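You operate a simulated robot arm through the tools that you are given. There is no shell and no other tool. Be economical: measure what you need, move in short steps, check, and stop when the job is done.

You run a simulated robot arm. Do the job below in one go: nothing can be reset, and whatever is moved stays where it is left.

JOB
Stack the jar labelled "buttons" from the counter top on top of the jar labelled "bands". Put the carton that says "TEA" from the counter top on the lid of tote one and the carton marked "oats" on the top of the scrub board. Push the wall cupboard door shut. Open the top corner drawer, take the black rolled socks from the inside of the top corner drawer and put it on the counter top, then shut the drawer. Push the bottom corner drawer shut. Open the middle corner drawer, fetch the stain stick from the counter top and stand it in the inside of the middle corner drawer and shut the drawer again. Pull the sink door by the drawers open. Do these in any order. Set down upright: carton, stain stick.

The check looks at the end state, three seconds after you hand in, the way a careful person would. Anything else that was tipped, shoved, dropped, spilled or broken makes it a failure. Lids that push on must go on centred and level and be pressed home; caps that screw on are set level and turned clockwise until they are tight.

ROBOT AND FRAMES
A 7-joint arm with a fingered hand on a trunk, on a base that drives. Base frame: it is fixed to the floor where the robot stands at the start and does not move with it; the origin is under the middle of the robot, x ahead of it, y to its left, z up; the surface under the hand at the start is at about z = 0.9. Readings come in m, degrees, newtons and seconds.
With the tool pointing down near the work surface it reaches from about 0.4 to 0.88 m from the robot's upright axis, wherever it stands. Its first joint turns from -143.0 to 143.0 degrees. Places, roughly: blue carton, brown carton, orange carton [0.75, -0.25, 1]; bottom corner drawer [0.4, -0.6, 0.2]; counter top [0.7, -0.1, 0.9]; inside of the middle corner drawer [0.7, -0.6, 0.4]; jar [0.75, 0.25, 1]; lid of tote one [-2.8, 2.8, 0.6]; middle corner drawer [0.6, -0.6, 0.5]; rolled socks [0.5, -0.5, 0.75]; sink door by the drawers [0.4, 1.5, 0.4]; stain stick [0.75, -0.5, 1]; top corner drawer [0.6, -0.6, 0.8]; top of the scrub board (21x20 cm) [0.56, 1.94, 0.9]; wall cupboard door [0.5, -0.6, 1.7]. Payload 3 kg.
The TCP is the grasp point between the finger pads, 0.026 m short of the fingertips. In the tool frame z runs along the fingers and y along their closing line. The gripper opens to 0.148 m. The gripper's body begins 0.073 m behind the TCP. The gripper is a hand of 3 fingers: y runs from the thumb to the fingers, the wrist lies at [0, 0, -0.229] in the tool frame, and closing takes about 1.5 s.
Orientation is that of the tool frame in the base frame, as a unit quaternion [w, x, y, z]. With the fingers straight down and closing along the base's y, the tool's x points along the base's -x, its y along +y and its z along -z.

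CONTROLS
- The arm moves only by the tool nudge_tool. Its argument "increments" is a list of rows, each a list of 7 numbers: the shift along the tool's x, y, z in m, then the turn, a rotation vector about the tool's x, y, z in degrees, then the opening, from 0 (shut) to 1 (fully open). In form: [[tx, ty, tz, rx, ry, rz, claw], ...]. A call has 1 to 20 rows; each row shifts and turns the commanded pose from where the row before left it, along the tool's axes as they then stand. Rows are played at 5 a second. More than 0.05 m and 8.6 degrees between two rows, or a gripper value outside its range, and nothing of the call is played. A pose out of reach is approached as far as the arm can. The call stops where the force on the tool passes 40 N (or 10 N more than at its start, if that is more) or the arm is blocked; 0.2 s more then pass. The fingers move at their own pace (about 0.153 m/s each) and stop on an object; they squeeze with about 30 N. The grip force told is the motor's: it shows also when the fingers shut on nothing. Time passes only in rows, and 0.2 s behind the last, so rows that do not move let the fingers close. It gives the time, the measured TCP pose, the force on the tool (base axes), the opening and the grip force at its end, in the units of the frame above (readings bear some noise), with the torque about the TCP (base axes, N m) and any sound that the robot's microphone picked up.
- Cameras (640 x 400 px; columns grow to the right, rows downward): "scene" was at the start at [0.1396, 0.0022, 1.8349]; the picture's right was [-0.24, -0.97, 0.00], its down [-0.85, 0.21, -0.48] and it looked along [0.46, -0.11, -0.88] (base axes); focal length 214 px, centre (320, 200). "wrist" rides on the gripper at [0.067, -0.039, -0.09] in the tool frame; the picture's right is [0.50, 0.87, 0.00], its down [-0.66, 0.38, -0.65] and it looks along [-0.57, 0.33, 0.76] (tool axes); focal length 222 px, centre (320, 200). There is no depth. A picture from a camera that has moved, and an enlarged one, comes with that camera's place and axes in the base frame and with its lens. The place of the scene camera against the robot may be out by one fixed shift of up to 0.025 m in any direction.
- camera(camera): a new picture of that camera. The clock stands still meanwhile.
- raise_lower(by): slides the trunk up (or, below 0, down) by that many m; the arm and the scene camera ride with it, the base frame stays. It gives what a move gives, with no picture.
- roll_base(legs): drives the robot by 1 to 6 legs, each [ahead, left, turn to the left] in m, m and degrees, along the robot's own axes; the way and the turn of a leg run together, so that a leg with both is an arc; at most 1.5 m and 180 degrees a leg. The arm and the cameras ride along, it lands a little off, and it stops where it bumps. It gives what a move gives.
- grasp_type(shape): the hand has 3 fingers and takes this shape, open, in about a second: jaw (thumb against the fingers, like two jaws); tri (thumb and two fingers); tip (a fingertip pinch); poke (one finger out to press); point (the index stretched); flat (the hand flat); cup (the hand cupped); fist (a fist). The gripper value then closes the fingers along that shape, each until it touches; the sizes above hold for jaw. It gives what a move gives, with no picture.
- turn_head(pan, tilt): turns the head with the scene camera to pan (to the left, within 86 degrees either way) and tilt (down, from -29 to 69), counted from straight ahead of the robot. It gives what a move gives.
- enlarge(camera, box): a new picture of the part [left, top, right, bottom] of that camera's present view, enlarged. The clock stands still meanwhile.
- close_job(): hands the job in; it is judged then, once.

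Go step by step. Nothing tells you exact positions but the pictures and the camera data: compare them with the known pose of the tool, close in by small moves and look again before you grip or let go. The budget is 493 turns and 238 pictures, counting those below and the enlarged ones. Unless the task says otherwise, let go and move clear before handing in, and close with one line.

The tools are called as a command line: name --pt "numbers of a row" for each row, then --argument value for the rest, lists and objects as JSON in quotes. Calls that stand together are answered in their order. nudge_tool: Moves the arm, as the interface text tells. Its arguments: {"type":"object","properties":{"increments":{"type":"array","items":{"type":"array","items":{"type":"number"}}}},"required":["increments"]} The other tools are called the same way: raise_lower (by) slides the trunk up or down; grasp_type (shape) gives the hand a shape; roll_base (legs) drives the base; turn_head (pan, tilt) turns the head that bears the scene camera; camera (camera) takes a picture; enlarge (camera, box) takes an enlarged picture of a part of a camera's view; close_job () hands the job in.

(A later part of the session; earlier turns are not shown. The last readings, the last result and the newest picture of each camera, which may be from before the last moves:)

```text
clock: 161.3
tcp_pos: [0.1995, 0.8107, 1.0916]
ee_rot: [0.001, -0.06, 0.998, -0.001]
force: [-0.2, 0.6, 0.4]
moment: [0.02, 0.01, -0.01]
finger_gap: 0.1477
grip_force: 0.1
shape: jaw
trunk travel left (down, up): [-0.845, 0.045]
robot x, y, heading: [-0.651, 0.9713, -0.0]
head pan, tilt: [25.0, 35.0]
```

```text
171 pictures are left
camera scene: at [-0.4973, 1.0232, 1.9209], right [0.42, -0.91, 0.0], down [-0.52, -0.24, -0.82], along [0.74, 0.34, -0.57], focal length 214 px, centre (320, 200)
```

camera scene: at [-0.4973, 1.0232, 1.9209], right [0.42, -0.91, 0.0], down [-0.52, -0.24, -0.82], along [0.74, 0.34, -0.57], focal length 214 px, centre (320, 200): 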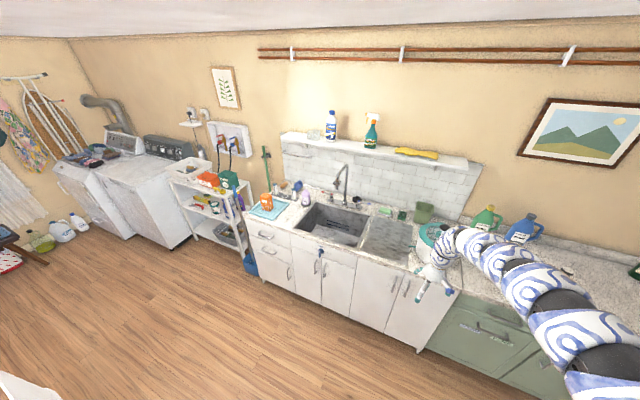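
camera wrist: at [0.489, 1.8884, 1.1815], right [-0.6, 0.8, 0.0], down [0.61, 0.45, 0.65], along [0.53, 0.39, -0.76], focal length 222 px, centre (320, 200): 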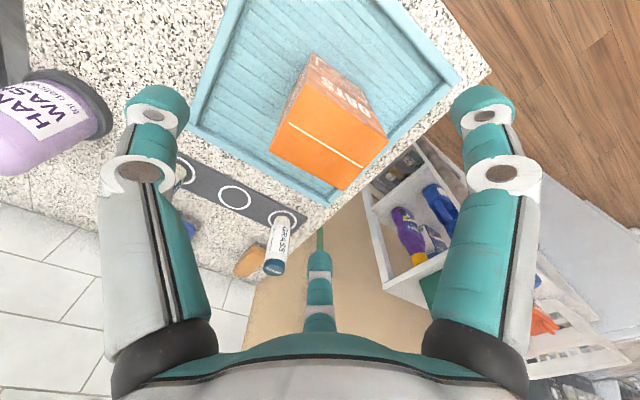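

raise_lower --by -0.4

nudge_tool --pt "0 0 0 0 -8 0 1" --pt "0 0 0 0 -8 0 1" --pt "0 0 0 0 -8 0 1" --pt "0 0 0 0 -8 0 1" --pt "0 0 0 0 -8 0 1" --pt "0 0 0 0 -8 0 1" --pt "0 0 0 0 -8 0 1" --pt "0 0 0 0 -8 0 1" --pt "0 0 0 0 -8 0 1" --pt "0 0 0 0 -8 0 1" --pt "0 0 0 0 -8 0 1" --pt "0 0 0 0 0 0 1"

camera --camera "scene"

camera --camera "wrist"

```text
clock: 165.1
tcp_pos: [0.1987, 0.8108, 0.6908]
ee_rot: [0.001, -0.06, 0.998, 0.0]
force: [0.2, -0.4, 0.7]
moment: [-0.01, 0.01, 0.03]
finger_gap: 0.1479
grip_force: 0.0
shape: jaw
trunk travel left (down, up): [-0.445, 0.445]
robot x, y, heading: [-0.6546, 0.9695, -0.4]
head pan, tilt: [25.0, 35.0]
```

```text
clock: 167.7
tcp_pos: [0.3123, 0.8195, 0.7097]
ee_rot: [0.635, -0.046, 0.77, 0.024]
force: [0.4, 0.8, -0.3]
moment: [0.02, 0.01, 0.01]
finger_gap: 0.1479
grip_force: 0.0
shape: jaw
out of reach, approached as far as the arm can: row 2, 3, 4, 5, 6, 7, 8, 9
trunk travel left (down, up): [-0.445, 0.445]
robot x, y, heading: [-0.6578, 0.9706, -0.3]
head pan, tilt: [25.0, 35.0]
```

```text
170 pictures are left
camera scene: at [-0.4974, 1.0229, 1.5209], right [0.42, -0.91, 0.0], down [-0.52, -0.24, -0.82], along [0.74, 0.34, -0.57], focal length 214 px, centre (320, 200)
```

scene: 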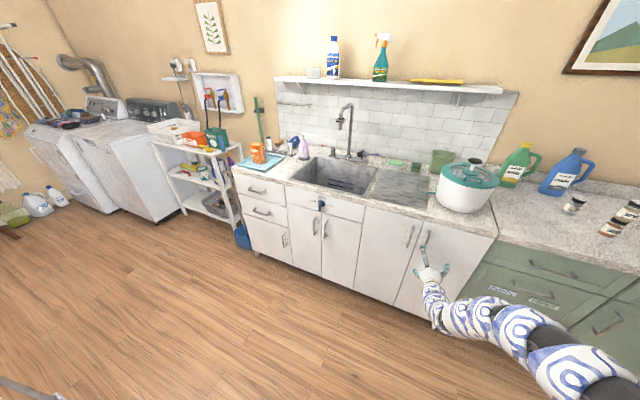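

```text
169 pictures are left
camera wrist: at [0.2146, 0.769, 0.6632], right [-0.18, 0.84, -0.51], down [-0.55, 0.34, 0.76], along [0.81, 0.42, 0.4], focal length 222 px, centre (320, 200)
```

wrist: 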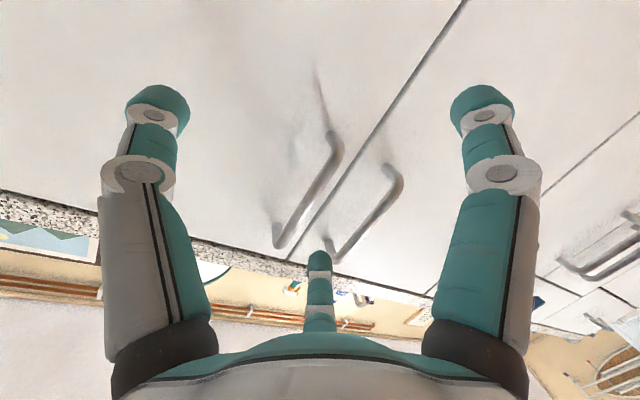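

enlarge --camera "scene" --box '[230, 160, 390, 300]'

```text
2.86 times, centred on (310, 230) of scene
camera zoom: at [-0.4974, 1.0229, 1.5209], right [0.42, -0.91, 0.0], down [-0.52, -0.24, -0.82], along [0.74, 0.34, -0.57], focal length 613 px, centre (349, 114)
```

zoom: 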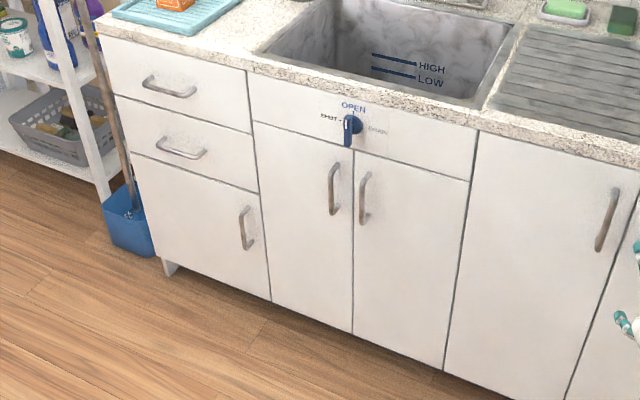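

roll_base --legs '[[-0.08, 0, 0], [0, 0, 30.3], [0.12, 0.055, 0]]'

raise_lower --by -0.06

camera --camera "wrist"

turn_head --pan 0 --tilt 40

camera --camera "scene"

```text
clock: 171.2
tcp_pos: [0.252, 1.4349, 0.711]
ee_rot: [0.606, -0.246, 0.732, 0.19]
force: [0.0, 0.7, 0.0]
moment: [0.02, 0.01, 0.0]
finger_gap: 0.1481
grip_force: 0.0
shape: jaw
trunk travel left (down, up): [-0.445, 0.445]
robot x, y, heading: [-0.6576, 1.0764, 30.3]
head pan, tilt: [25.0, 35.0]
```

```text
clock: 172.2
tcp_pos: [0.2526, 1.4352, 0.6507]
ee_rot: [0.606, -0.246, 0.732, 0.189]
force: [0.5, 0.3, 0.0]
moment: [0.01, -0.01, -0.02]
finger_gap: 0.1479
grip_force: 0.1
shape: jaw
trunk travel left (down, up): [-0.385, 0.505]
robot x, y, heading: [-0.6547, 1.0758, 30.2]
head pan, tilt: [25.0, 35.0]
```

```text
167 pictures are left
camera wrist: at [0.1933, 1.3427, 0.6033], right [-0.58, 0.63, -0.51], down [-0.65, 0.01, 0.76], along [0.49, 0.77, 0.4], focal length 222 px, centre (320, 200)
```

wrist: 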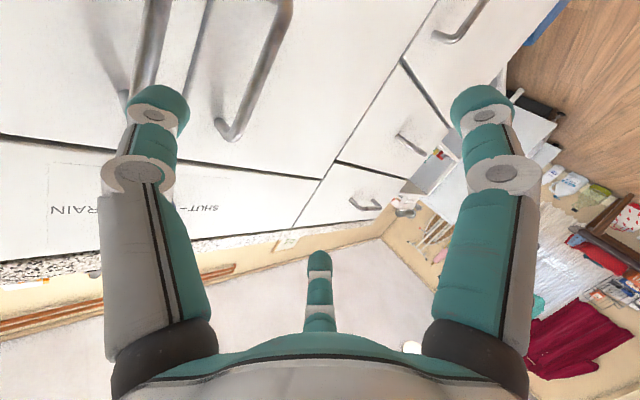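

```text
clock: 173.0
tcp_pos: [0.2533, 1.4341, 0.6501]
ee_rot: [0.606, -0.246, 0.732, 0.189]
force: [-0.3, 0.0, 0.4]
moment: [0.01, 0.02, 0.03]
finger_gap: 0.148
grip_force: 0.0
shape: jaw
trunk travel left (down, up): [-0.385, 0.505]
robot x, y, heading: [-0.6581, 1.0759, 30.3]
head pan, tilt: [0.0, 40.0]
```

```text
166 pictures are left
camera scene: at [-0.5176, 1.1772, 1.4534], right [0.5, -0.86, 0.0], down [-0.56, -0.32, -0.77], along [0.66, 0.39, -0.64], focal length 214 px, centre (320, 200)
```

scene: 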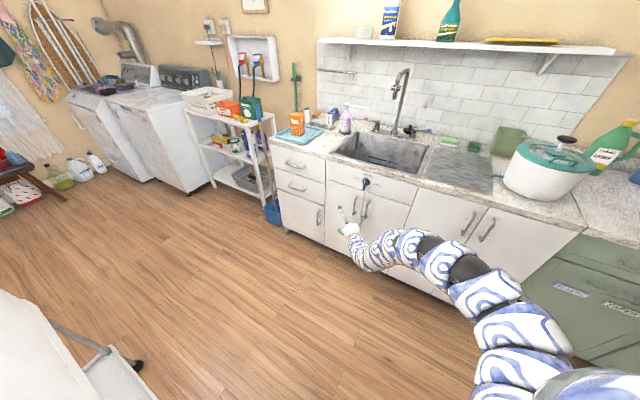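

nudge_tool --pt "0 0 0 7 -3.5 0 1" --pt "0 0 0 7 -3.5 0 1" --pt "0 0 0 7 -3.5 0 1" --pt "0 0 0 5 0 0 1" --pt "0 0 0 0 0 0 1"

camera --camera "wrist"

enlarge --camera "scene" --box '[290, 150, 450, 270]'

```text
clock: 174.2
tcp_pos: [0.2519, 1.435, 0.6499]
ee_rot: [0.71, -0.081, 0.699, 0.043]
force: [-0.3, 0.7, 0.3]
moment: [0.0, 0.01, -0.03]
finger_gap: 0.148
grip_force: 0.1
shape: jaw
trunk travel left (down, up): [-0.385, 0.505]
robot x, y, heading: [-0.6519, 1.0767, 30.2]
head pan, tilt: [0.0, 40.0]
```

```text
165 pictures are left
camera wrist: at [0.1712, 1.3773, 0.5849], right [-0.14, 0.82, -0.55], down [-0.72, 0.29, 0.63], along [0.68, 0.48, 0.56], focal length 222 px, centre (320, 200)
```

wrist: 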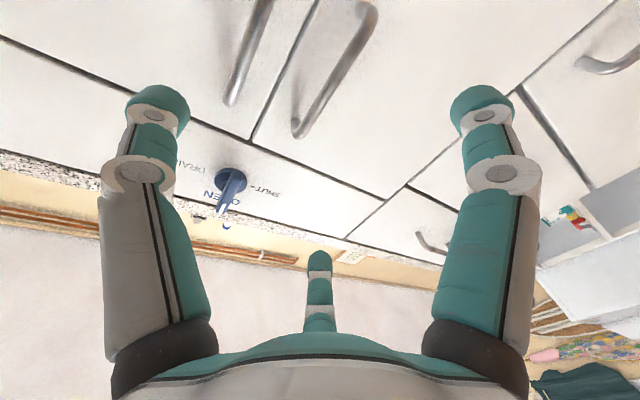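

```text
3.33 times, centred on (370, 210) of scene
camera zoom: at [-0.5178, 1.1775, 1.4534], right [0.5, -0.86, 0.0], down [-0.56, -0.32, -0.77], along [0.66, 0.39, -0.64], focal length 715 px, centre (153, 167)
```

zoom: 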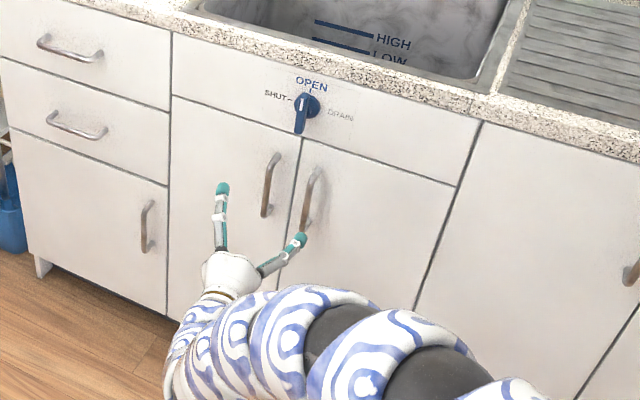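

nudge_tool --pt "0.03 -0.0137 0 0 0 0 0.35" --pt "0 0 0.03 0 0 0 0.35" --pt "0 0 0 0 0 0 0.35" --pt "0 0 0 0 0 0 0.35" --pt "0 0 0.03 0 0 0 0.35" --pt "0 0 0 0 0 0 0.35"

camera --camera "wrist"

enlarge --camera "scene" --box '[310, 160, 410, 240]'

```text
clock: 175.6
tcp_pos: [0.3143, 1.4315, 0.6217]
ee_rot: [0.71, -0.083, 0.698, 0.044]
force: [0.4, 0.4, -1.4]
moment: [-0.03, -0.01, -0.03]
finger_gap: 0.052
grip_force: 0.1
shape: jaw
trunk travel left (down, up): [-0.385, 0.505]
robot x, y, heading: [-0.6572, 1.0726, 30.0]
head pan, tilt: [0.0, 40.0]
```

```text
163 pictures are left
camera wrist: at [0.2333, 1.3734, 0.5565], right [-0.14, 0.82, -0.55], down [-0.72, 0.29, 0.63], along [0.67, 0.49, 0.56], focal length 222 px, centre (320, 200)
```

wrist: 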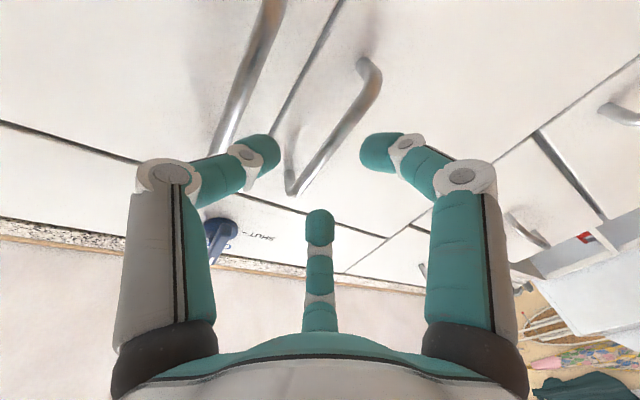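

```text
5.00 times, centred on (360, 200) of scene
camera zoom: at [-0.5175, 1.1773, 1.4534], right [0.5, -0.86, 0.0], down [-0.56, -0.32, -0.77], along [0.66, 0.39, -0.64], focal length 1072 px, centre (120, 200)
```

zoom: 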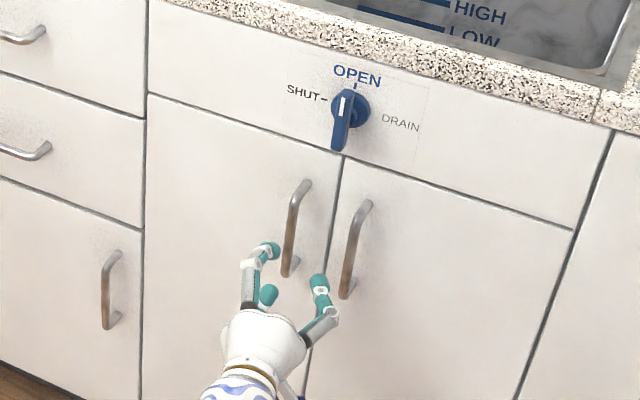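

nudge_tool --pt "0 0.002 0.02 0 0 0 0.35" --pt "0 0 0.018 0 0 0 0.35" --pt "0 0 0 0 0 0 0.35"

camera --camera "wrist"

enlarge --camera "scene" --box '[310, 160, 410, 240]'

```text
clock: 176.4
tcp_pos: [0.334, 1.4368, 0.6228]
ee_rot: [0.709, -0.082, 0.698, 0.045]
force: [-0.1, -0.4, 0.4]
moment: [0.01, 0.0, -0.01]
finger_gap: 0.0521
grip_force: 0.0
shape: jaw
out of reach, approached as far as the arm can: row 2
trunk travel left (down, up): [-0.385, 0.505]
robot x, y, heading: [-0.6553, 1.0741, 30.5]
head pan, tilt: [0.0, 40.0]
```

```text
161 pictures are left
camera wrist: at [0.2526, 1.3792, 0.5567], right [-0.14, 0.82, -0.55], down [-0.72, 0.29, 0.63], along [0.67, 0.49, 0.56], focal length 222 px, centre (320, 200)
```

wrist: 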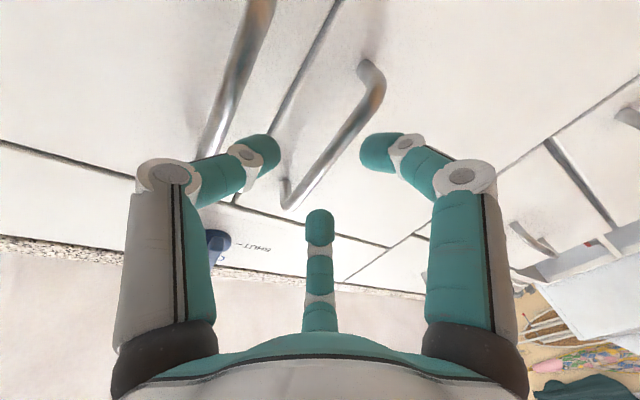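

```text
5.00 times, centred on (360, 200) of scene
camera zoom: at [-0.5176, 1.1772, 1.4534], right [0.5, -0.86, 0.0], down [-0.56, -0.32, -0.77], along [0.66, 0.39, -0.64], focal length 1072 px, centre (120, 200)
```

zoom: 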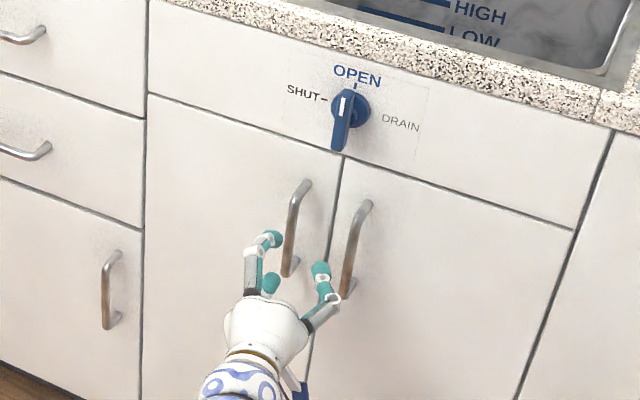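

roll_base --legs '[[0.023, -0.01, 0]]'

camera --camera "wrist"

```text
clock: 177.2
tcp_pos: [0.3583, 1.441, 0.6235]
ee_rot: [0.71, -0.081, 0.699, 0.044]
force: [-0.9, 2.4, -0.8]
moment: [0.05, 0.02, 0.09]
finger_gap: 0.0529
grip_force: 0.1
shape: jaw
trunk travel left (down, up): [-0.385, 0.505]
robot x, y, heading: [-0.6299, 1.0795, 30.2]
head pan, tilt: [0.0, 40.0]
```

```text
159 pictures are left
camera wrist: at [0.2774, 1.3827, 0.5567], right [-0.14, 0.82, -0.55], down [-0.72, 0.29, 0.63], along [0.67, 0.49, 0.56], focal length 222 px, centre (320, 200)
```

wrist: 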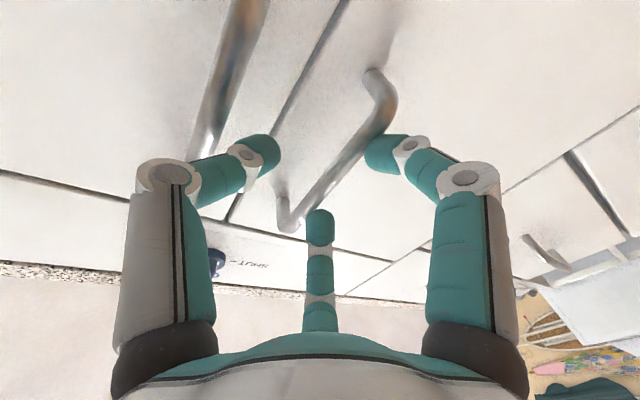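

nudge_tool --pt "0 0 0 0 0 0 0.1" --pt "0 0 0 0 0 0 0" --pt "0 0 0 0 0 0 0" --pt "0 0 0 0 0 0 0"

camera --camera "wrist"

```text
clock: 178.2
tcp_pos: [0.3562, 1.4425, 0.6241]
ee_rot: [0.71, -0.083, 0.698, 0.045]
force: [-11.1, 6.3, 7.2]
moment: [0.04, -0.19, 0.36]
finger_gap: 0.0011
grip_force: 29.5
shape: jaw
trunk travel left (down, up): [-0.385, 0.505]
robot x, y, heading: [-0.6286, 1.0807, 30.0]
head pan, tilt: [0.0, 40.0]
```

```text
158 pictures are left
camera wrist: at [0.2767, 1.3836, 0.5578], right [-0.14, 0.82, -0.55], down [-0.73, 0.29, 0.63], along [0.67, 0.49, 0.56], focal length 222 px, centre (320, 200)
```

wrist: 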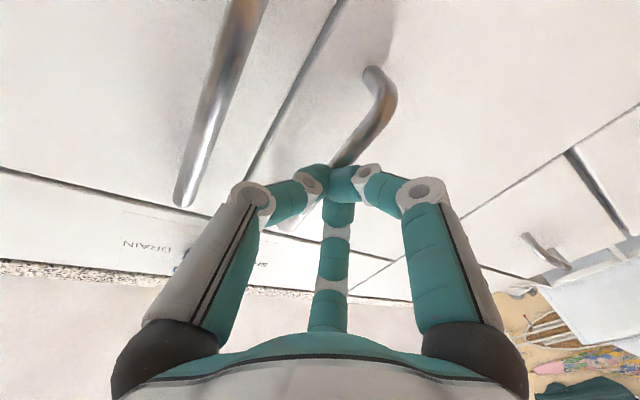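

nudge_tool --pt "0 0 -0.01 0 0 0 0" --pt "0 0 -0.015 0 0 0 0" --pt "0 0 -0.015 0 0 0 0" --pt "0 0 0 0 0 0 0"

camera --camera "wrist"

enlarge --camera "scene" --box '[310, 160, 410, 240]'

```text
clock: 179.2
tcp_pos: [0.318, 1.4346, 0.6208]
ee_rot: [0.709, -0.082, 0.698, 0.045]
force: [-0.5, -0.3, 0.3]
moment: [0.01, -0.02, -0.03]
finger_gap: 0.0
grip_force: 29.7
shape: jaw
trunk travel left (down, up): [-0.385, 0.505]
robot x, y, heading: [-0.6291, 1.0807, 30.2]
head pan, tilt: [0.0, 40.0]
```

```text
157 pictures are left
camera wrist: at [0.2386, 1.3751, 0.5555], right [-0.14, 0.82, -0.55], down [-0.72, 0.29, 0.63], along [0.67, 0.49, 0.56], focal length 222 px, centre (320, 200)
```

wrist: 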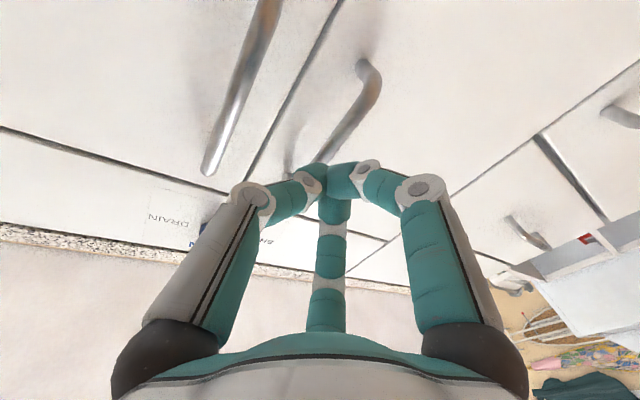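

```text
5.00 times, centred on (360, 200) of scene
camera zoom: at [-0.4926, 1.1804, 1.4533], right [0.5, -0.86, 0.0], down [-0.56, -0.32, -0.77], along [0.66, 0.39, -0.64], focal length 1072 px, centre (120, 200)
```

zoom: 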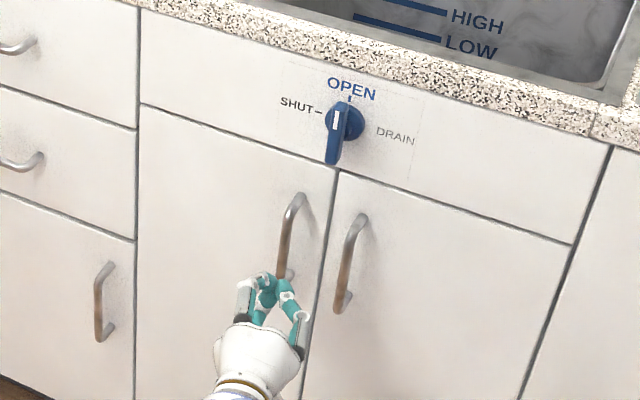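

nudge_tool --pt "0 0 -0.02 0 0 0 0.35" --pt "-0.015 0.002 0 0 0 0 0.35" --pt "0 0 0 0 0 0 0.35"

roll_base --legs '[[0.035, -0.019, 0]]'

nudge_tool --pt "0 0 0.015 0 0 0 0.35" --pt "0 0 0.01 0 0 0 0.35" --pt "0 0 0.01 0 0 0 0.35" --pt "0 0 0 0 0 0 0.35"

camera --camera "wrist"

```text
clock: 180.1
tcp_pos: [0.2989, 1.4328, 0.6349]
ee_rot: [0.71, -0.082, 0.698, 0.044]
force: [0.5, 0.1, -0.1]
moment: [-0.01, -0.01, 0.01]
finger_gap: 0.0516
grip_force: 0.0
shape: jaw
trunk travel left (down, up): [-0.385, 0.505]
robot x, y, heading: [-0.6327, 1.0784, 30.3]
head pan, tilt: [0.0, 40.0]
```

```text
clock: 180.9
tcp_pos: [0.3394, 1.4337, 0.636]
ee_rot: [0.709, -0.083, 0.698, 0.045]
force: [-0.8, -0.3, -0.8]
moment: [-0.01, 0.03, 0.01]
finger_gap: 0.0513
grip_force: 0.1
shape: jaw
trunk travel left (down, up): [-0.385, 0.505]
robot x, y, heading: [-0.5918, 1.0789, 30.2]
head pan, tilt: [0.0, 40.0]
```

```text
clock: 181.6
tcp_pos: [0.3581, 1.4435, 0.6302]
ee_rot: [0.705, -0.088, 0.702, 0.048]
force: [-25.8, -3.5, -3.8]
moment: [-0.11, 0.71, 0.13]
finger_gap: 0.0528
grip_force: 0.0
shape: jaw
trunk travel left (down, up): [-0.385, 0.505]
robot x, y, heading: [-0.5919, 1.0768, 30.2]
head pan, tilt: [0.0, 40.0]
stopped in row 3: the force on the tool passed its limit at 45 N (the readings are from after the stop); the commanded pose is now the measured one
```

```text
155 pictures are left
camera wrist: at [0.2769, 1.3848, 0.5658], right [-0.16, 0.82, -0.55], down [-0.72, 0.28, 0.63], along [0.68, 0.5, 0.55], focal length 222 px, centre (320, 200)
```

wrist: 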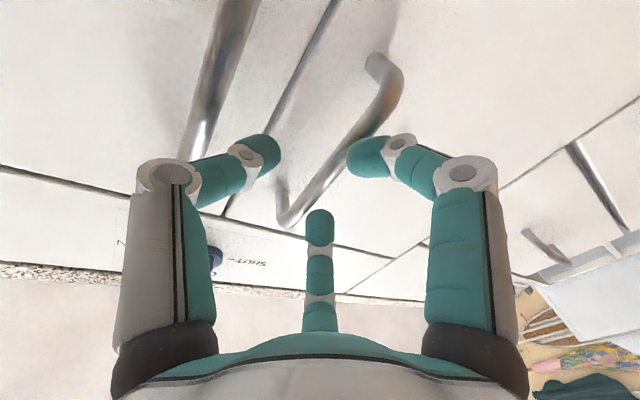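

nudge_tool --pt "0 0 -0.02 0 0 0 0.35" --pt "-0.005 0.009 -0.01 0 0 0 0.46" --pt "0 0 0 0 0 0 0.46" --pt "0 0 0.02 0 0 0 0.46" --pt "0 0 0.01 0 0 0 0.46" --pt "0 0 0 0 0 0 0.46"

camera --camera "wrist"

```text
clock: 183.0
tcp_pos: [0.3592, 1.4525, 0.6379]
ee_rot: [0.707, -0.086, 0.701, 0.046]
force: [0.7, -0.4, 0.3]
moment: [-0.02, 0.02, 0.01]
finger_gap: 0.0675
grip_force: 0.1
shape: jaw
trunk travel left (down, up): [-0.385, 0.505]
robot x, y, heading: [-0.5954, 1.0805, 30.4]
head pan, tilt: [0.0, 40.0]
```

```text
154 pictures are left
camera wrist: at [0.2783, 1.3931, 0.5723], right [-0.15, 0.82, -0.55], down [-0.72, 0.29, 0.63], along [0.68, 0.49, 0.55], focal length 222 px, centre (320, 200)
```

wrist: 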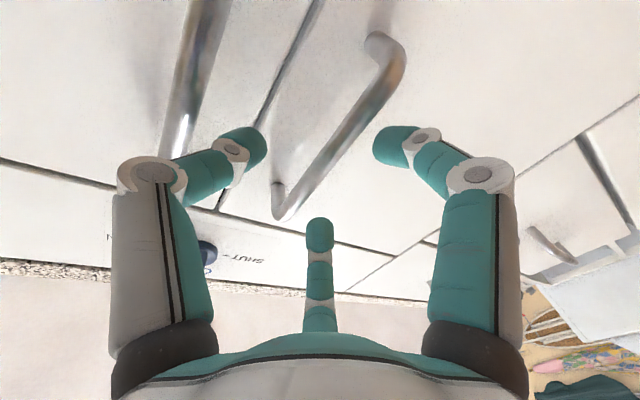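

nudge_tool --pt "0 0 0.01 0 0 0 0.46" --pt "0 0 0.008 0 0 0 0.46" --pt "0 0 0 0 0 0 0.46"

camera --camera "wrist"

```text
clock: 183.8
tcp_pos: [0.3763, 1.455, 0.6371]
ee_rot: [0.706, -0.087, 0.701, 0.045]
force: [-0.1, -0.6, -0.6]
moment: [-0.01, -0.01, 0.0]
finger_gap: 0.0677
grip_force: 0.0
shape: jaw
trunk travel left (down, up): [-0.385, 0.505]
robot x, y, heading: [-0.5932, 1.0822, 30.2]
head pan, tilt: [0.0, 40.0]
```

```text
153 pictures are left
camera wrist: at [0.2955, 1.3961, 0.5719], right [-0.15, 0.82, -0.55], down [-0.72, 0.29, 0.63], along [0.68, 0.49, 0.55], focal length 222 px, centre (320, 200)
```

wrist: 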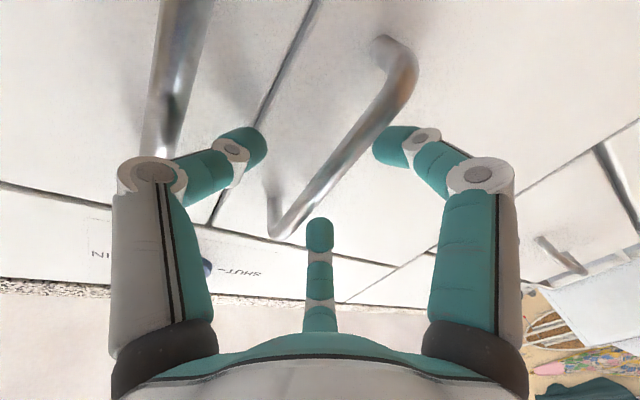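

Bar is well inside the fingers now. Closing on it.

nudge_tool --pt "0 0 0.005 0 0 0 0.3" --pt "0 0 0 0 0 0 0.1" --pt "0 0 0 0 0 0 0" --pt "0 0 0 0 0 0 0" --pt "0 0 0 0 0 0 0"

camera --camera "wrist"

```text
clock: 185.0
tcp_pos: [0.3824, 1.4557, 0.6368]
ee_rot: [0.706, -0.087, 0.701, 0.046]
force: [-0.2, -0.2, -0.5]
moment: [0.04, 0.04, 0.01]
finger_gap: 0.0
grip_force: 30.0
shape: jaw
trunk travel left (down, up): [-0.385, 0.505]
robot x, y, heading: [-0.592, 1.0788, 30.5]
head pan, tilt: [0.0, 40.0]
```

```text
152 pictures are left
camera wrist: at [0.3006, 1.3971, 0.572], right [-0.15, 0.82, -0.55], down [-0.72, 0.29, 0.63], along [0.68, 0.49, 0.55], focal length 222 px, centre (320, 200)
```

wrist: 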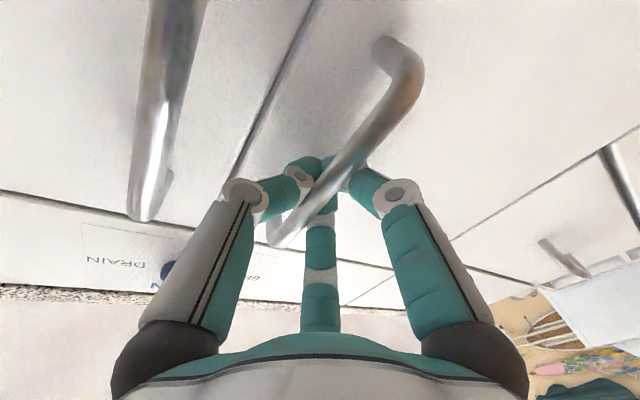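

nudge_tool --pt "0 0 -0.01 0 0 0 0" --pt "0 0 -0.01 0 0 0 0" --pt "0 0 -0.015 0 0 0 0" --pt "0 0 -0.015 0 0 0 0" --pt "0 0 0 0 0 0 0"

camera --camera "wrist"

enlarge --camera "scene" --box '[290, 150, 450, 270]'

```text
clock: 185.9
tcp_pos: [0.3392, 1.4613, 0.6384]
ee_rot: [0.707, -0.092, 0.7, 0.052]
force: [8.3, 19.3, -3.8]
moment: [0.19, -0.02, -0.04]
finger_gap: 0.0004
grip_force: 30.4
shape: jaw
trunk travel left (down, up): [-0.385, 0.505]
robot x, y, heading: [-0.5936, 1.0798, 30.4]
head pan, tilt: [0.0, 40.0]
stopped in row 4: the force on the tool passed its limit at 45 N (the readings are from after the stop); the commanded pose is now the measured one
```

```text
151 pictures are left
camera wrist: at [0.2596, 1.401, 0.5721], right [-0.17, 0.82, -0.55], down [-0.73, 0.27, 0.63], along [0.67, 0.51, 0.55], focal length 222 px, centre (320, 200)
```

wrist: 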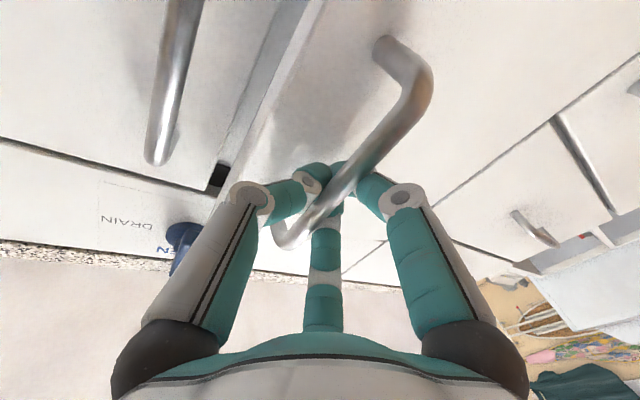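

```text
3.33 times, centred on (370, 210) of scene
camera zoom: at [-0.4522, 1.1839, 1.4531], right [0.51, -0.86, 0.0], down [-0.55, -0.33, -0.77], along [0.66, 0.39, -0.64], focal length 715 px, centre (153, 167)
```

zoom: 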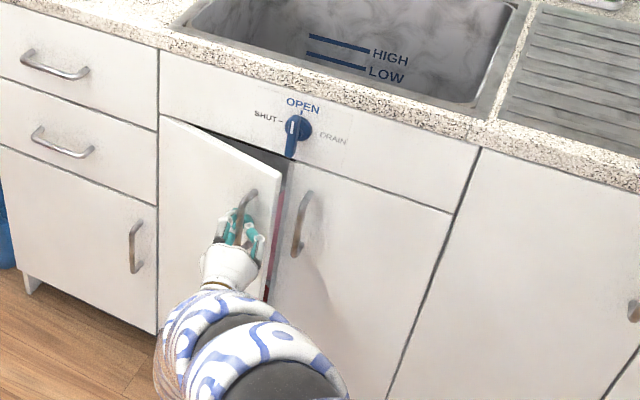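

nudge_tool --pt "0 0.012 -0.017 0 0 0 0" --pt "0 0.012 -0.017 0 0 0 0" --pt "0 0.015 -0.015 0 0 0 0" --pt "0 0.015 -0.015 0 0 0 0" --pt "0 0 0 0 0 0 0"

enlarge --camera "scene" --box '[250, 150, 450, 300]'

```text
clock: 186.6
tcp_pos: [0.297, 1.4848, 0.6377]
ee_rot: [0.707, -0.092, 0.699, 0.055]
force: [13.8, 18.1, -7.3]
moment: [0.11, -0.07, -0.14]
finger_gap: 0.0001
grip_force: 29.5
shape: jaw
trunk travel left (down, up): [-0.385, 0.505]
robot x, y, heading: [-0.5903, 1.081, 30.6]
head pan, tilt: [0.0, 40.0]
stopped in row 3: the force on the tool passed its limit at 42 N (the readings are from after the stop); the commanded pose is now the measured one
```

```text
2.67 times, centred on (350, 225) of scene
camera zoom: at [-0.4512, 1.1844, 1.453], right [0.51, -0.86, 0.0], down [-0.56, -0.33, -0.76], along [0.66, 0.39, -0.64], focal length 572 px, centre (240, 133)
```

zoom: 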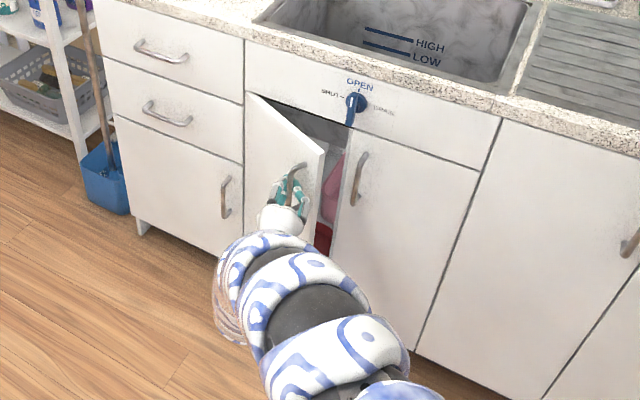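

nudge_tool --pt "0 0.015 0.0 0 0 0 0" --pt "0 0.014 -0.01 0 0 0 0" --pt "0 0.014 -0.01 0 0 0 0" --pt "0 0.014 -0.01 0 0 0 0" --pt "0 0.014 -0.008 0 0 0 0" --pt "0 0 0 0 0 0 0"

enlarge --camera "scene" --box '[250, 150, 450, 300]'

```text
clock: 188.0
tcp_pos: [0.2462, 1.5432, 0.6353]
ee_rot: [0.708, -0.091, 0.699, 0.053]
force: [7.9, 5.3, 2.8]
moment: [0.1, -0.09, -0.03]
finger_gap: 0.0001
grip_force: 29.9
shape: jaw
trunk travel left (down, up): [-0.385, 0.505]
robot x, y, heading: [-0.591, 1.0799, 30.5]
head pan, tilt: [0.0, 40.0]
```

```text
2.67 times, centred on (350, 225) of scene
camera zoom: at [-0.4529, 1.1831, 1.4534], right [0.51, -0.86, 0.0], down [-0.55, -0.33, -0.77], along [0.66, 0.39, -0.64], focal length 572 px, centre (240, 133)
```

zoom: 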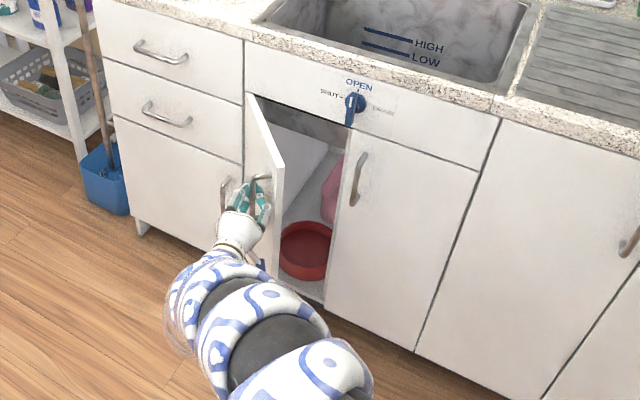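

nudge_tool --pt "0 0.02 -0.006 -3 0 0 0" --pt "0 0.02 -0.005 -3 0 0 0" --pt "0 0.02 -0.003 -3 0 0 0" --pt "0 0.02 -0.001 -3 0 0 0" --pt "0 0 0 0 0 0 0"

enlarge --camera "scene" --box '[250, 150, 450, 300]'

```text
clock: 189.2
tcp_pos: [0.2085, 1.6157, 0.6314]
ee_rot: [0.695, -0.163, 0.689, 0.126]
force: [-10.7, -14.6, 11.5]
moment: [-0.25, -0.15, -2.56]
finger_gap: 0.0
grip_force: 30.0
shape: jaw
trunk travel left (down, up): [-0.385, 0.505]
robot x, y, heading: [-0.5908, 1.0811, 30.5]
head pan, tilt: [0.0, 40.0]
```

```text
2.67 times, centred on (350, 225) of scene
camera zoom: at [-0.4547, 1.1813, 1.4537], right [0.51, -0.86, 0.0], down [-0.55, -0.32, -0.77], along [0.66, 0.39, -0.64], focal length 572 px, centre (240, 133)
```

zoom: 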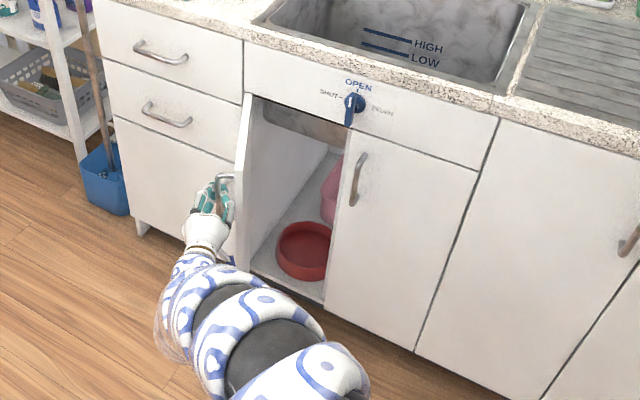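

nudge_tool --pt "0 -0.006 0 2 0 0 0" --pt "0 0 0 0 0 0 0.2" --pt "0 0 0 0 0 0 0.35" --pt "0 0 0 0 0 0 0.35"

camera --camera "wrist"

```text
clock: 190.2
tcp_pos: [0.2113, 1.6116, 0.6299]
ee_rot: [0.697, -0.153, 0.692, 0.114]
force: [-0.5, -0.2, 0.6]
moment: [0.04, 0.03, -0.02]
finger_gap: 0.0518
grip_force: 0.0
shape: jaw
trunk travel left (down, up): [-0.385, 0.505]
robot x, y, heading: [-0.5895, 1.0793, 30.3]
head pan, tilt: [0.0, 40.0]
```

```text
146 pictures are left
camera wrist: at [0.1426, 1.5374, 0.5656], right [-0.31, 0.78, -0.55], down [-0.76, 0.14, 0.64], along [0.57, 0.61, 0.55], focal length 222 px, centre (320, 200)
```

wrist: 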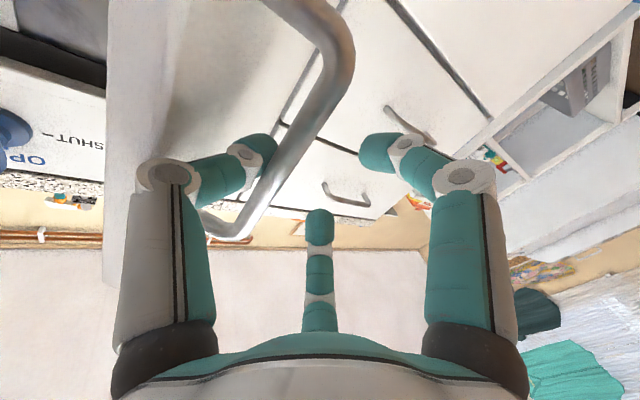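

roll_base --legs '[[-0.1, 0.015, 0]]'

camera --camera "wrist"

enlarge --camera "scene" --box '[250, 150, 450, 300]'

```text
clock: 191.4
tcp_pos: [0.1163, 1.5718, 0.6302]
ee_rot: [0.697, -0.152, 0.692, 0.114]
force: [0.2, 0.3, -0.4]
moment: [-0.01, -0.01, -0.01]
finger_gap: 0.0517
grip_force: 0.0
shape: jaw
trunk travel left (down, up): [-0.385, 0.505]
robot x, y, heading: [-0.6863, 1.0409, 30.3]
head pan, tilt: [0.0, 40.0]
```

```text
145 pictures are left
camera wrist: at [0.0481, 1.4983, 0.5659], right [-0.31, 0.78, -0.55], down [-0.76, 0.14, 0.64], along [0.57, 0.61, 0.55], focal length 222 px, centre (320, 200)
```

wrist: 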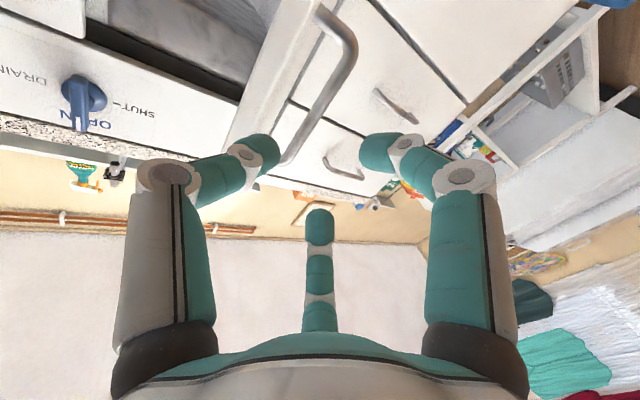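

```text
2.67 times, centred on (350, 225) of scene
camera zoom: at [-0.5481, 1.1444, 1.4534], right [0.51, -0.86, 0.0], down [-0.55, -0.33, -0.77], along [0.66, 0.39, -0.64], focal length 572 px, centre (240, 133)
```

zoom: 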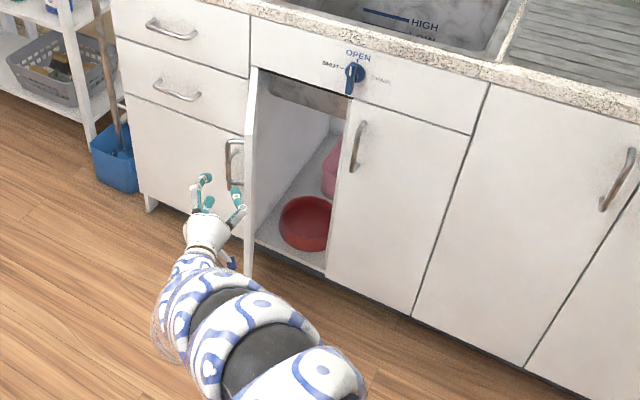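

roll_base --legs '[[-0.095, -0.1645, 0], [0.1126, -0.065, 0]]'

nudge_tool --pt "0 0 0 0 0 0 0" --pt "0 0 0 0 0 0 0" --pt "0 0 0 0 0 0 0"

roll_base --legs '[[0.07, 0.1212, 0]]'

enlarge --camera "scene" --box '[250, 150, 450, 300]'

```text
clock: 193.8
tcp_pos: [0.2502, 1.3803, 0.6303]
ee_rot: [0.697, -0.152, 0.691, 0.114]
force: [0.0, -0.1, 0.8]
moment: [0.02, 0.01, -0.02]
finger_gap: 0.0518
grip_force: 0.1
shape: jaw
trunk travel left (down, up): [-0.385, 0.505]
robot x, y, heading: [-0.5563, 0.8554, 30.5]
head pan, tilt: [0.0, 40.0]
```

```text
clock: 194.6
tcp_pos: [0.2508, 1.3814, 0.6314]
ee_rot: [0.697, -0.15, 0.692, 0.114]
force: [-0.1, -0.6, 0.0]
moment: [0.02, -0.01, 0.0]
finger_gap: 0.0
grip_force: 30.2
shape: jaw
trunk travel left (down, up): [-0.385, 0.505]
robot x, y, heading: [-0.556, 0.8511, 30.3]
head pan, tilt: [0.0, 40.0]
```

```text
clock: 195.9
tcp_pos: [0.2503, 1.5238, 0.6305]
ee_rot: [0.697, -0.151, 0.691, 0.114]
force: [0.2, -0.3, 0.7]
moment: [0.0, 0.0, -0.04]
finger_gap: 0.0
grip_force: 29.9
shape: jaw
trunk travel left (down, up): [-0.385, 0.505]
robot x, y, heading: [-0.5526, 0.9908, 30.4]
head pan, tilt: [0.0, 40.0]
```

```text
2.67 times, centred on (350, 225) of scene
camera zoom: at [-0.4151, 1.0946, 1.4534], right [0.51, -0.86, 0.0], down [-0.55, -0.33, -0.77], along [0.66, 0.39, -0.64], focal length 572 px, centre (240, 133)
```

zoom: 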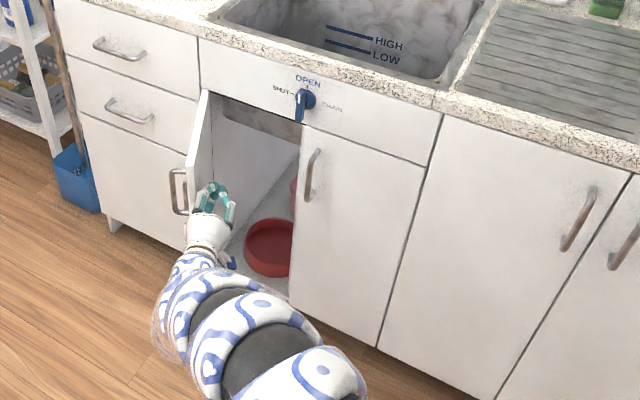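

nudge_tool --pt "0 0.023 0.009 0 0 0 0" --pt "0 0.023 0.009 0 0 0 0" --pt "0 0.023 0.009 0 0 0 0" --pt "0 0.023 0.009 0 0 0 0" --pt "0 0 0 0 0 0 0"

enlarge --camera "scene" --box '[250, 150, 450, 300]'

```text
clock: 197.2
tcp_pos: [0.238, 1.5906, 0.6413]
ee_rot: [0.697, -0.152, 0.691, 0.114]
force: [-0.8, 0.4, 0.0]
moment: [-0.02, 0.02, -0.01]
finger_gap: 0.0001
grip_force: 30.5
shape: jaw
out of reach, approached as far as the arm can: row 3, 4
trunk travel left (down, up): [-0.385, 0.505]
robot x, y, heading: [-0.5537, 0.9955, 30.5]
head pan, tilt: [0.0, 40.0]
```

```text
2.67 times, centred on (350, 225) of scene
camera zoom: at [-0.4149, 1.0946, 1.4533], right [0.51, -0.86, 0.0], down [-0.55, -0.33, -0.77], along [0.66, 0.39, -0.64], focal length 572 px, centre (240, 133)
```

zoom: 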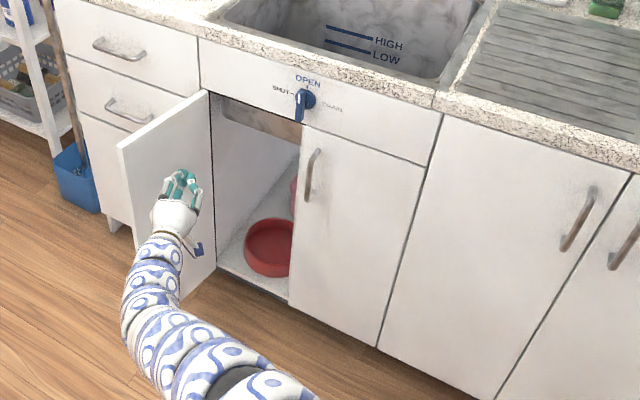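

roll_base --legs '[[-0.25, 0, 0], [0, 0, -30.4], [0, -0.85, 0]]'

turn_head --pan -30 --tilt 25

camera --camera "scene"

```text
clock: 204.6
tcp_pos: [0.2142, 0.1246, 0.6415]
ee_rot: [0.702, 0.037, 0.707, -0.075]
force: [0.2, 0.7, -0.1]
moment: [0.01, 0.03, 0.0]
finger_gap: 0.0
grip_force: 29.8
shape: jaw
trunk travel left (down, up): [-0.385, 0.505]
robot x, y, heading: [-0.7704, 0.0162, -0.1]
head pan, tilt: [0.0, 40.0]
```

```text
clock: 205.5
tcp_pos: [0.2143, 0.1243, 0.6412]
ee_rot: [0.702, 0.036, 0.707, -0.074]
force: [0.0, -0.1, 0.5]
moment: [0.01, -0.01, -0.03]
finger_gap: 0.0
grip_force: 30.1
shape: jaw
trunk travel left (down, up): [-0.385, 0.505]
robot x, y, heading: [-0.7728, 0.0172, -0.2]
head pan, tilt: [-30.0, 25.0]
```

```text
141 pictures are left
camera scene: at [-0.6147, -0.0141, 1.4766], right [-0.5, -0.86, 0.0], down [-0.37, 0.21, -0.91], along [0.78, -0.46, -0.42], focal length 214 px, centre (320, 200)
```

scene: 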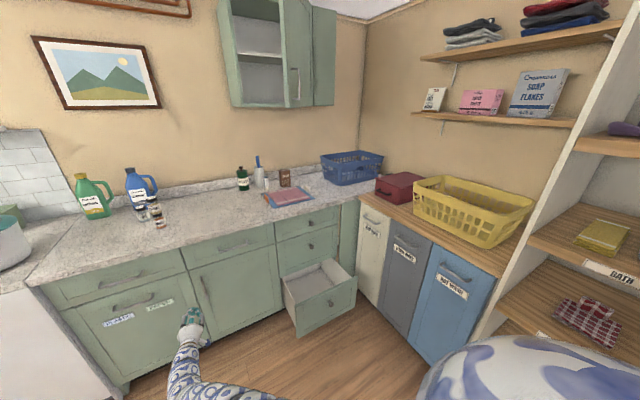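

enlarge --camera "scene" --box '[240, 190, 400, 340]'

enlarge --camera "scene" --box '[210, 0, 360, 120]'

```text
2.67 times, centred on (320, 265) of scene
camera zoom: at [-0.6147, -0.0141, 1.4766], right [-0.5, -0.86, 0.0], down [-0.37, 0.21, -0.91], along [0.78, -0.46, -0.42], focal length 572 px, centre (320, 27)
```

zoom: 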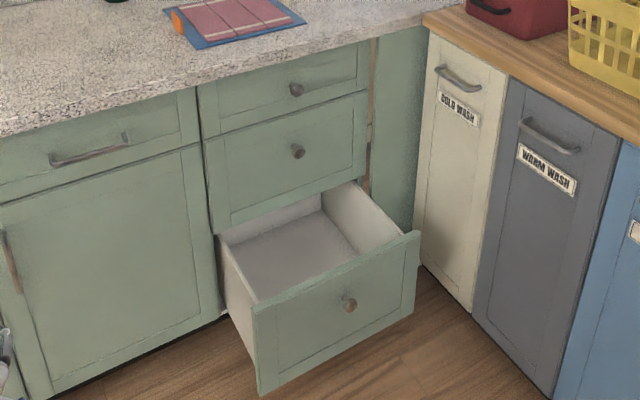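

```text
3.33 times, centred on (285, 60) of scene
camera zoom: at [-0.6147, -0.0141, 1.4766], right [-0.5, -0.86, 0.0], down [-0.37, 0.21, -0.91], along [0.78, -0.46, -0.42], focal length 715 px, centre (437, 667)
```

zoom: 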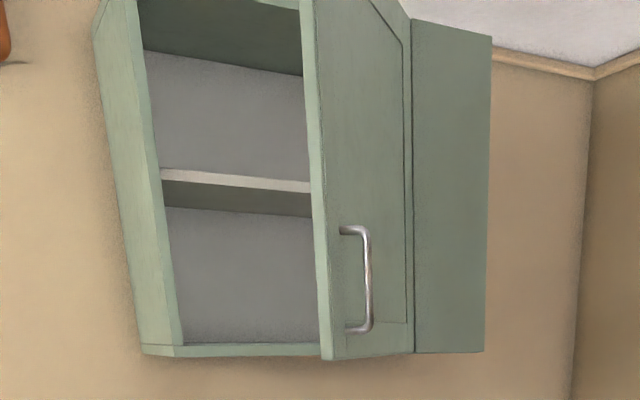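

roll_base --legs '[[0, -0.36, 0]]'

raise_lower --by 0.4

nudge_tool --pt "-0.045 0 0 0 0 0 0" --pt "-0.045 0 0 0 0 0 0" --pt "-0.045 0 0 0 0 0 0" --pt "-0.045 0 0 0 0 0 0" --pt "-0.045 0 0 0 0 0 0" --pt "-0.045 0 0 0 0 0 0" --pt "-0.045 0 0 0 0 0 0" --pt "-0.045 0 0 0 0 0 0" --pt "-0.045 0 0 0 0 0 0" --pt "-0.045 0 0 0 0 0 0" --pt "-0.045 0 0 0 0 0 0" --pt "0 0 0 0 0 0 0"

camera --camera "scene"

```text
clock: 207.9
tcp_pos: [0.213, -0.2391, 0.6429]
ee_rot: [0.702, 0.038, 0.707, -0.076]
force: [0.7, 0.4, 0.5]
moment: [0.01, -0.03, 0.02]
finger_gap: 0.0
grip_force: 29.5
shape: jaw
trunk travel left (down, up): [-0.385, 0.505]
robot x, y, heading: [-0.7726, -0.3485, -0.2]
head pan, tilt: [-30.0, 25.0]
```

```text
clock: 211.7
tcp_pos: [0.2133, -0.2385, 1.0415]
ee_rot: [0.702, 0.036, 0.707, -0.075]
force: [0.0, -0.3, 0.3]
moment: [0.03, 0.01, 0.0]
finger_gap: 0.0
grip_force: 30.3
shape: jaw
trunk travel left (down, up): [-0.785, 0.105]
robot x, y, heading: [-0.7732, -0.3486, -0.3]
head pan, tilt: [-30.0, 25.0]
```

```text
clock: 214.3
tcp_pos: [0.2408, -0.1998, 1.5192]
ee_rot: [0.702, 0.035, 0.707, -0.074]
force: [0.3, 0.1, 0.4]
moment: [-0.02, 0.04, -0.05]
finger_gap: 0.0
grip_force: 29.5
shape: jaw
out of reach, approached as far as the arm can: row 7, 8, 9, 10
trunk travel left (down, up): [-0.785, 0.105]
robot x, y, heading: [-0.7708, -0.3482, -0.3]
head pan, tilt: [-30.0, 25.0]
```

```text
138 pictures are left
camera scene: at [-0.6151, -0.3755, 1.8766], right [-0.5, -0.86, 0.0], down [-0.37, 0.21, -0.91], along [0.78, -0.46, -0.42], focal length 214 px, centre (320, 200)
```

scene: 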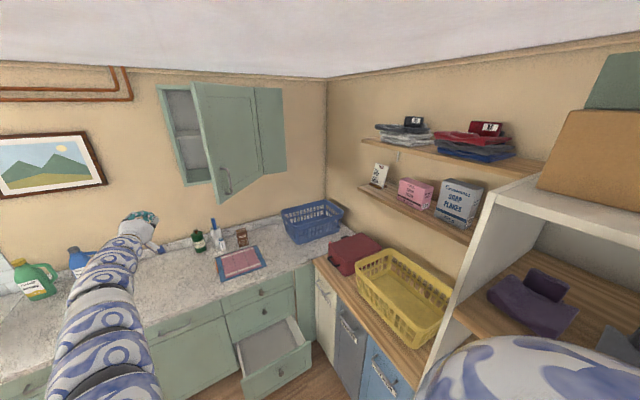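

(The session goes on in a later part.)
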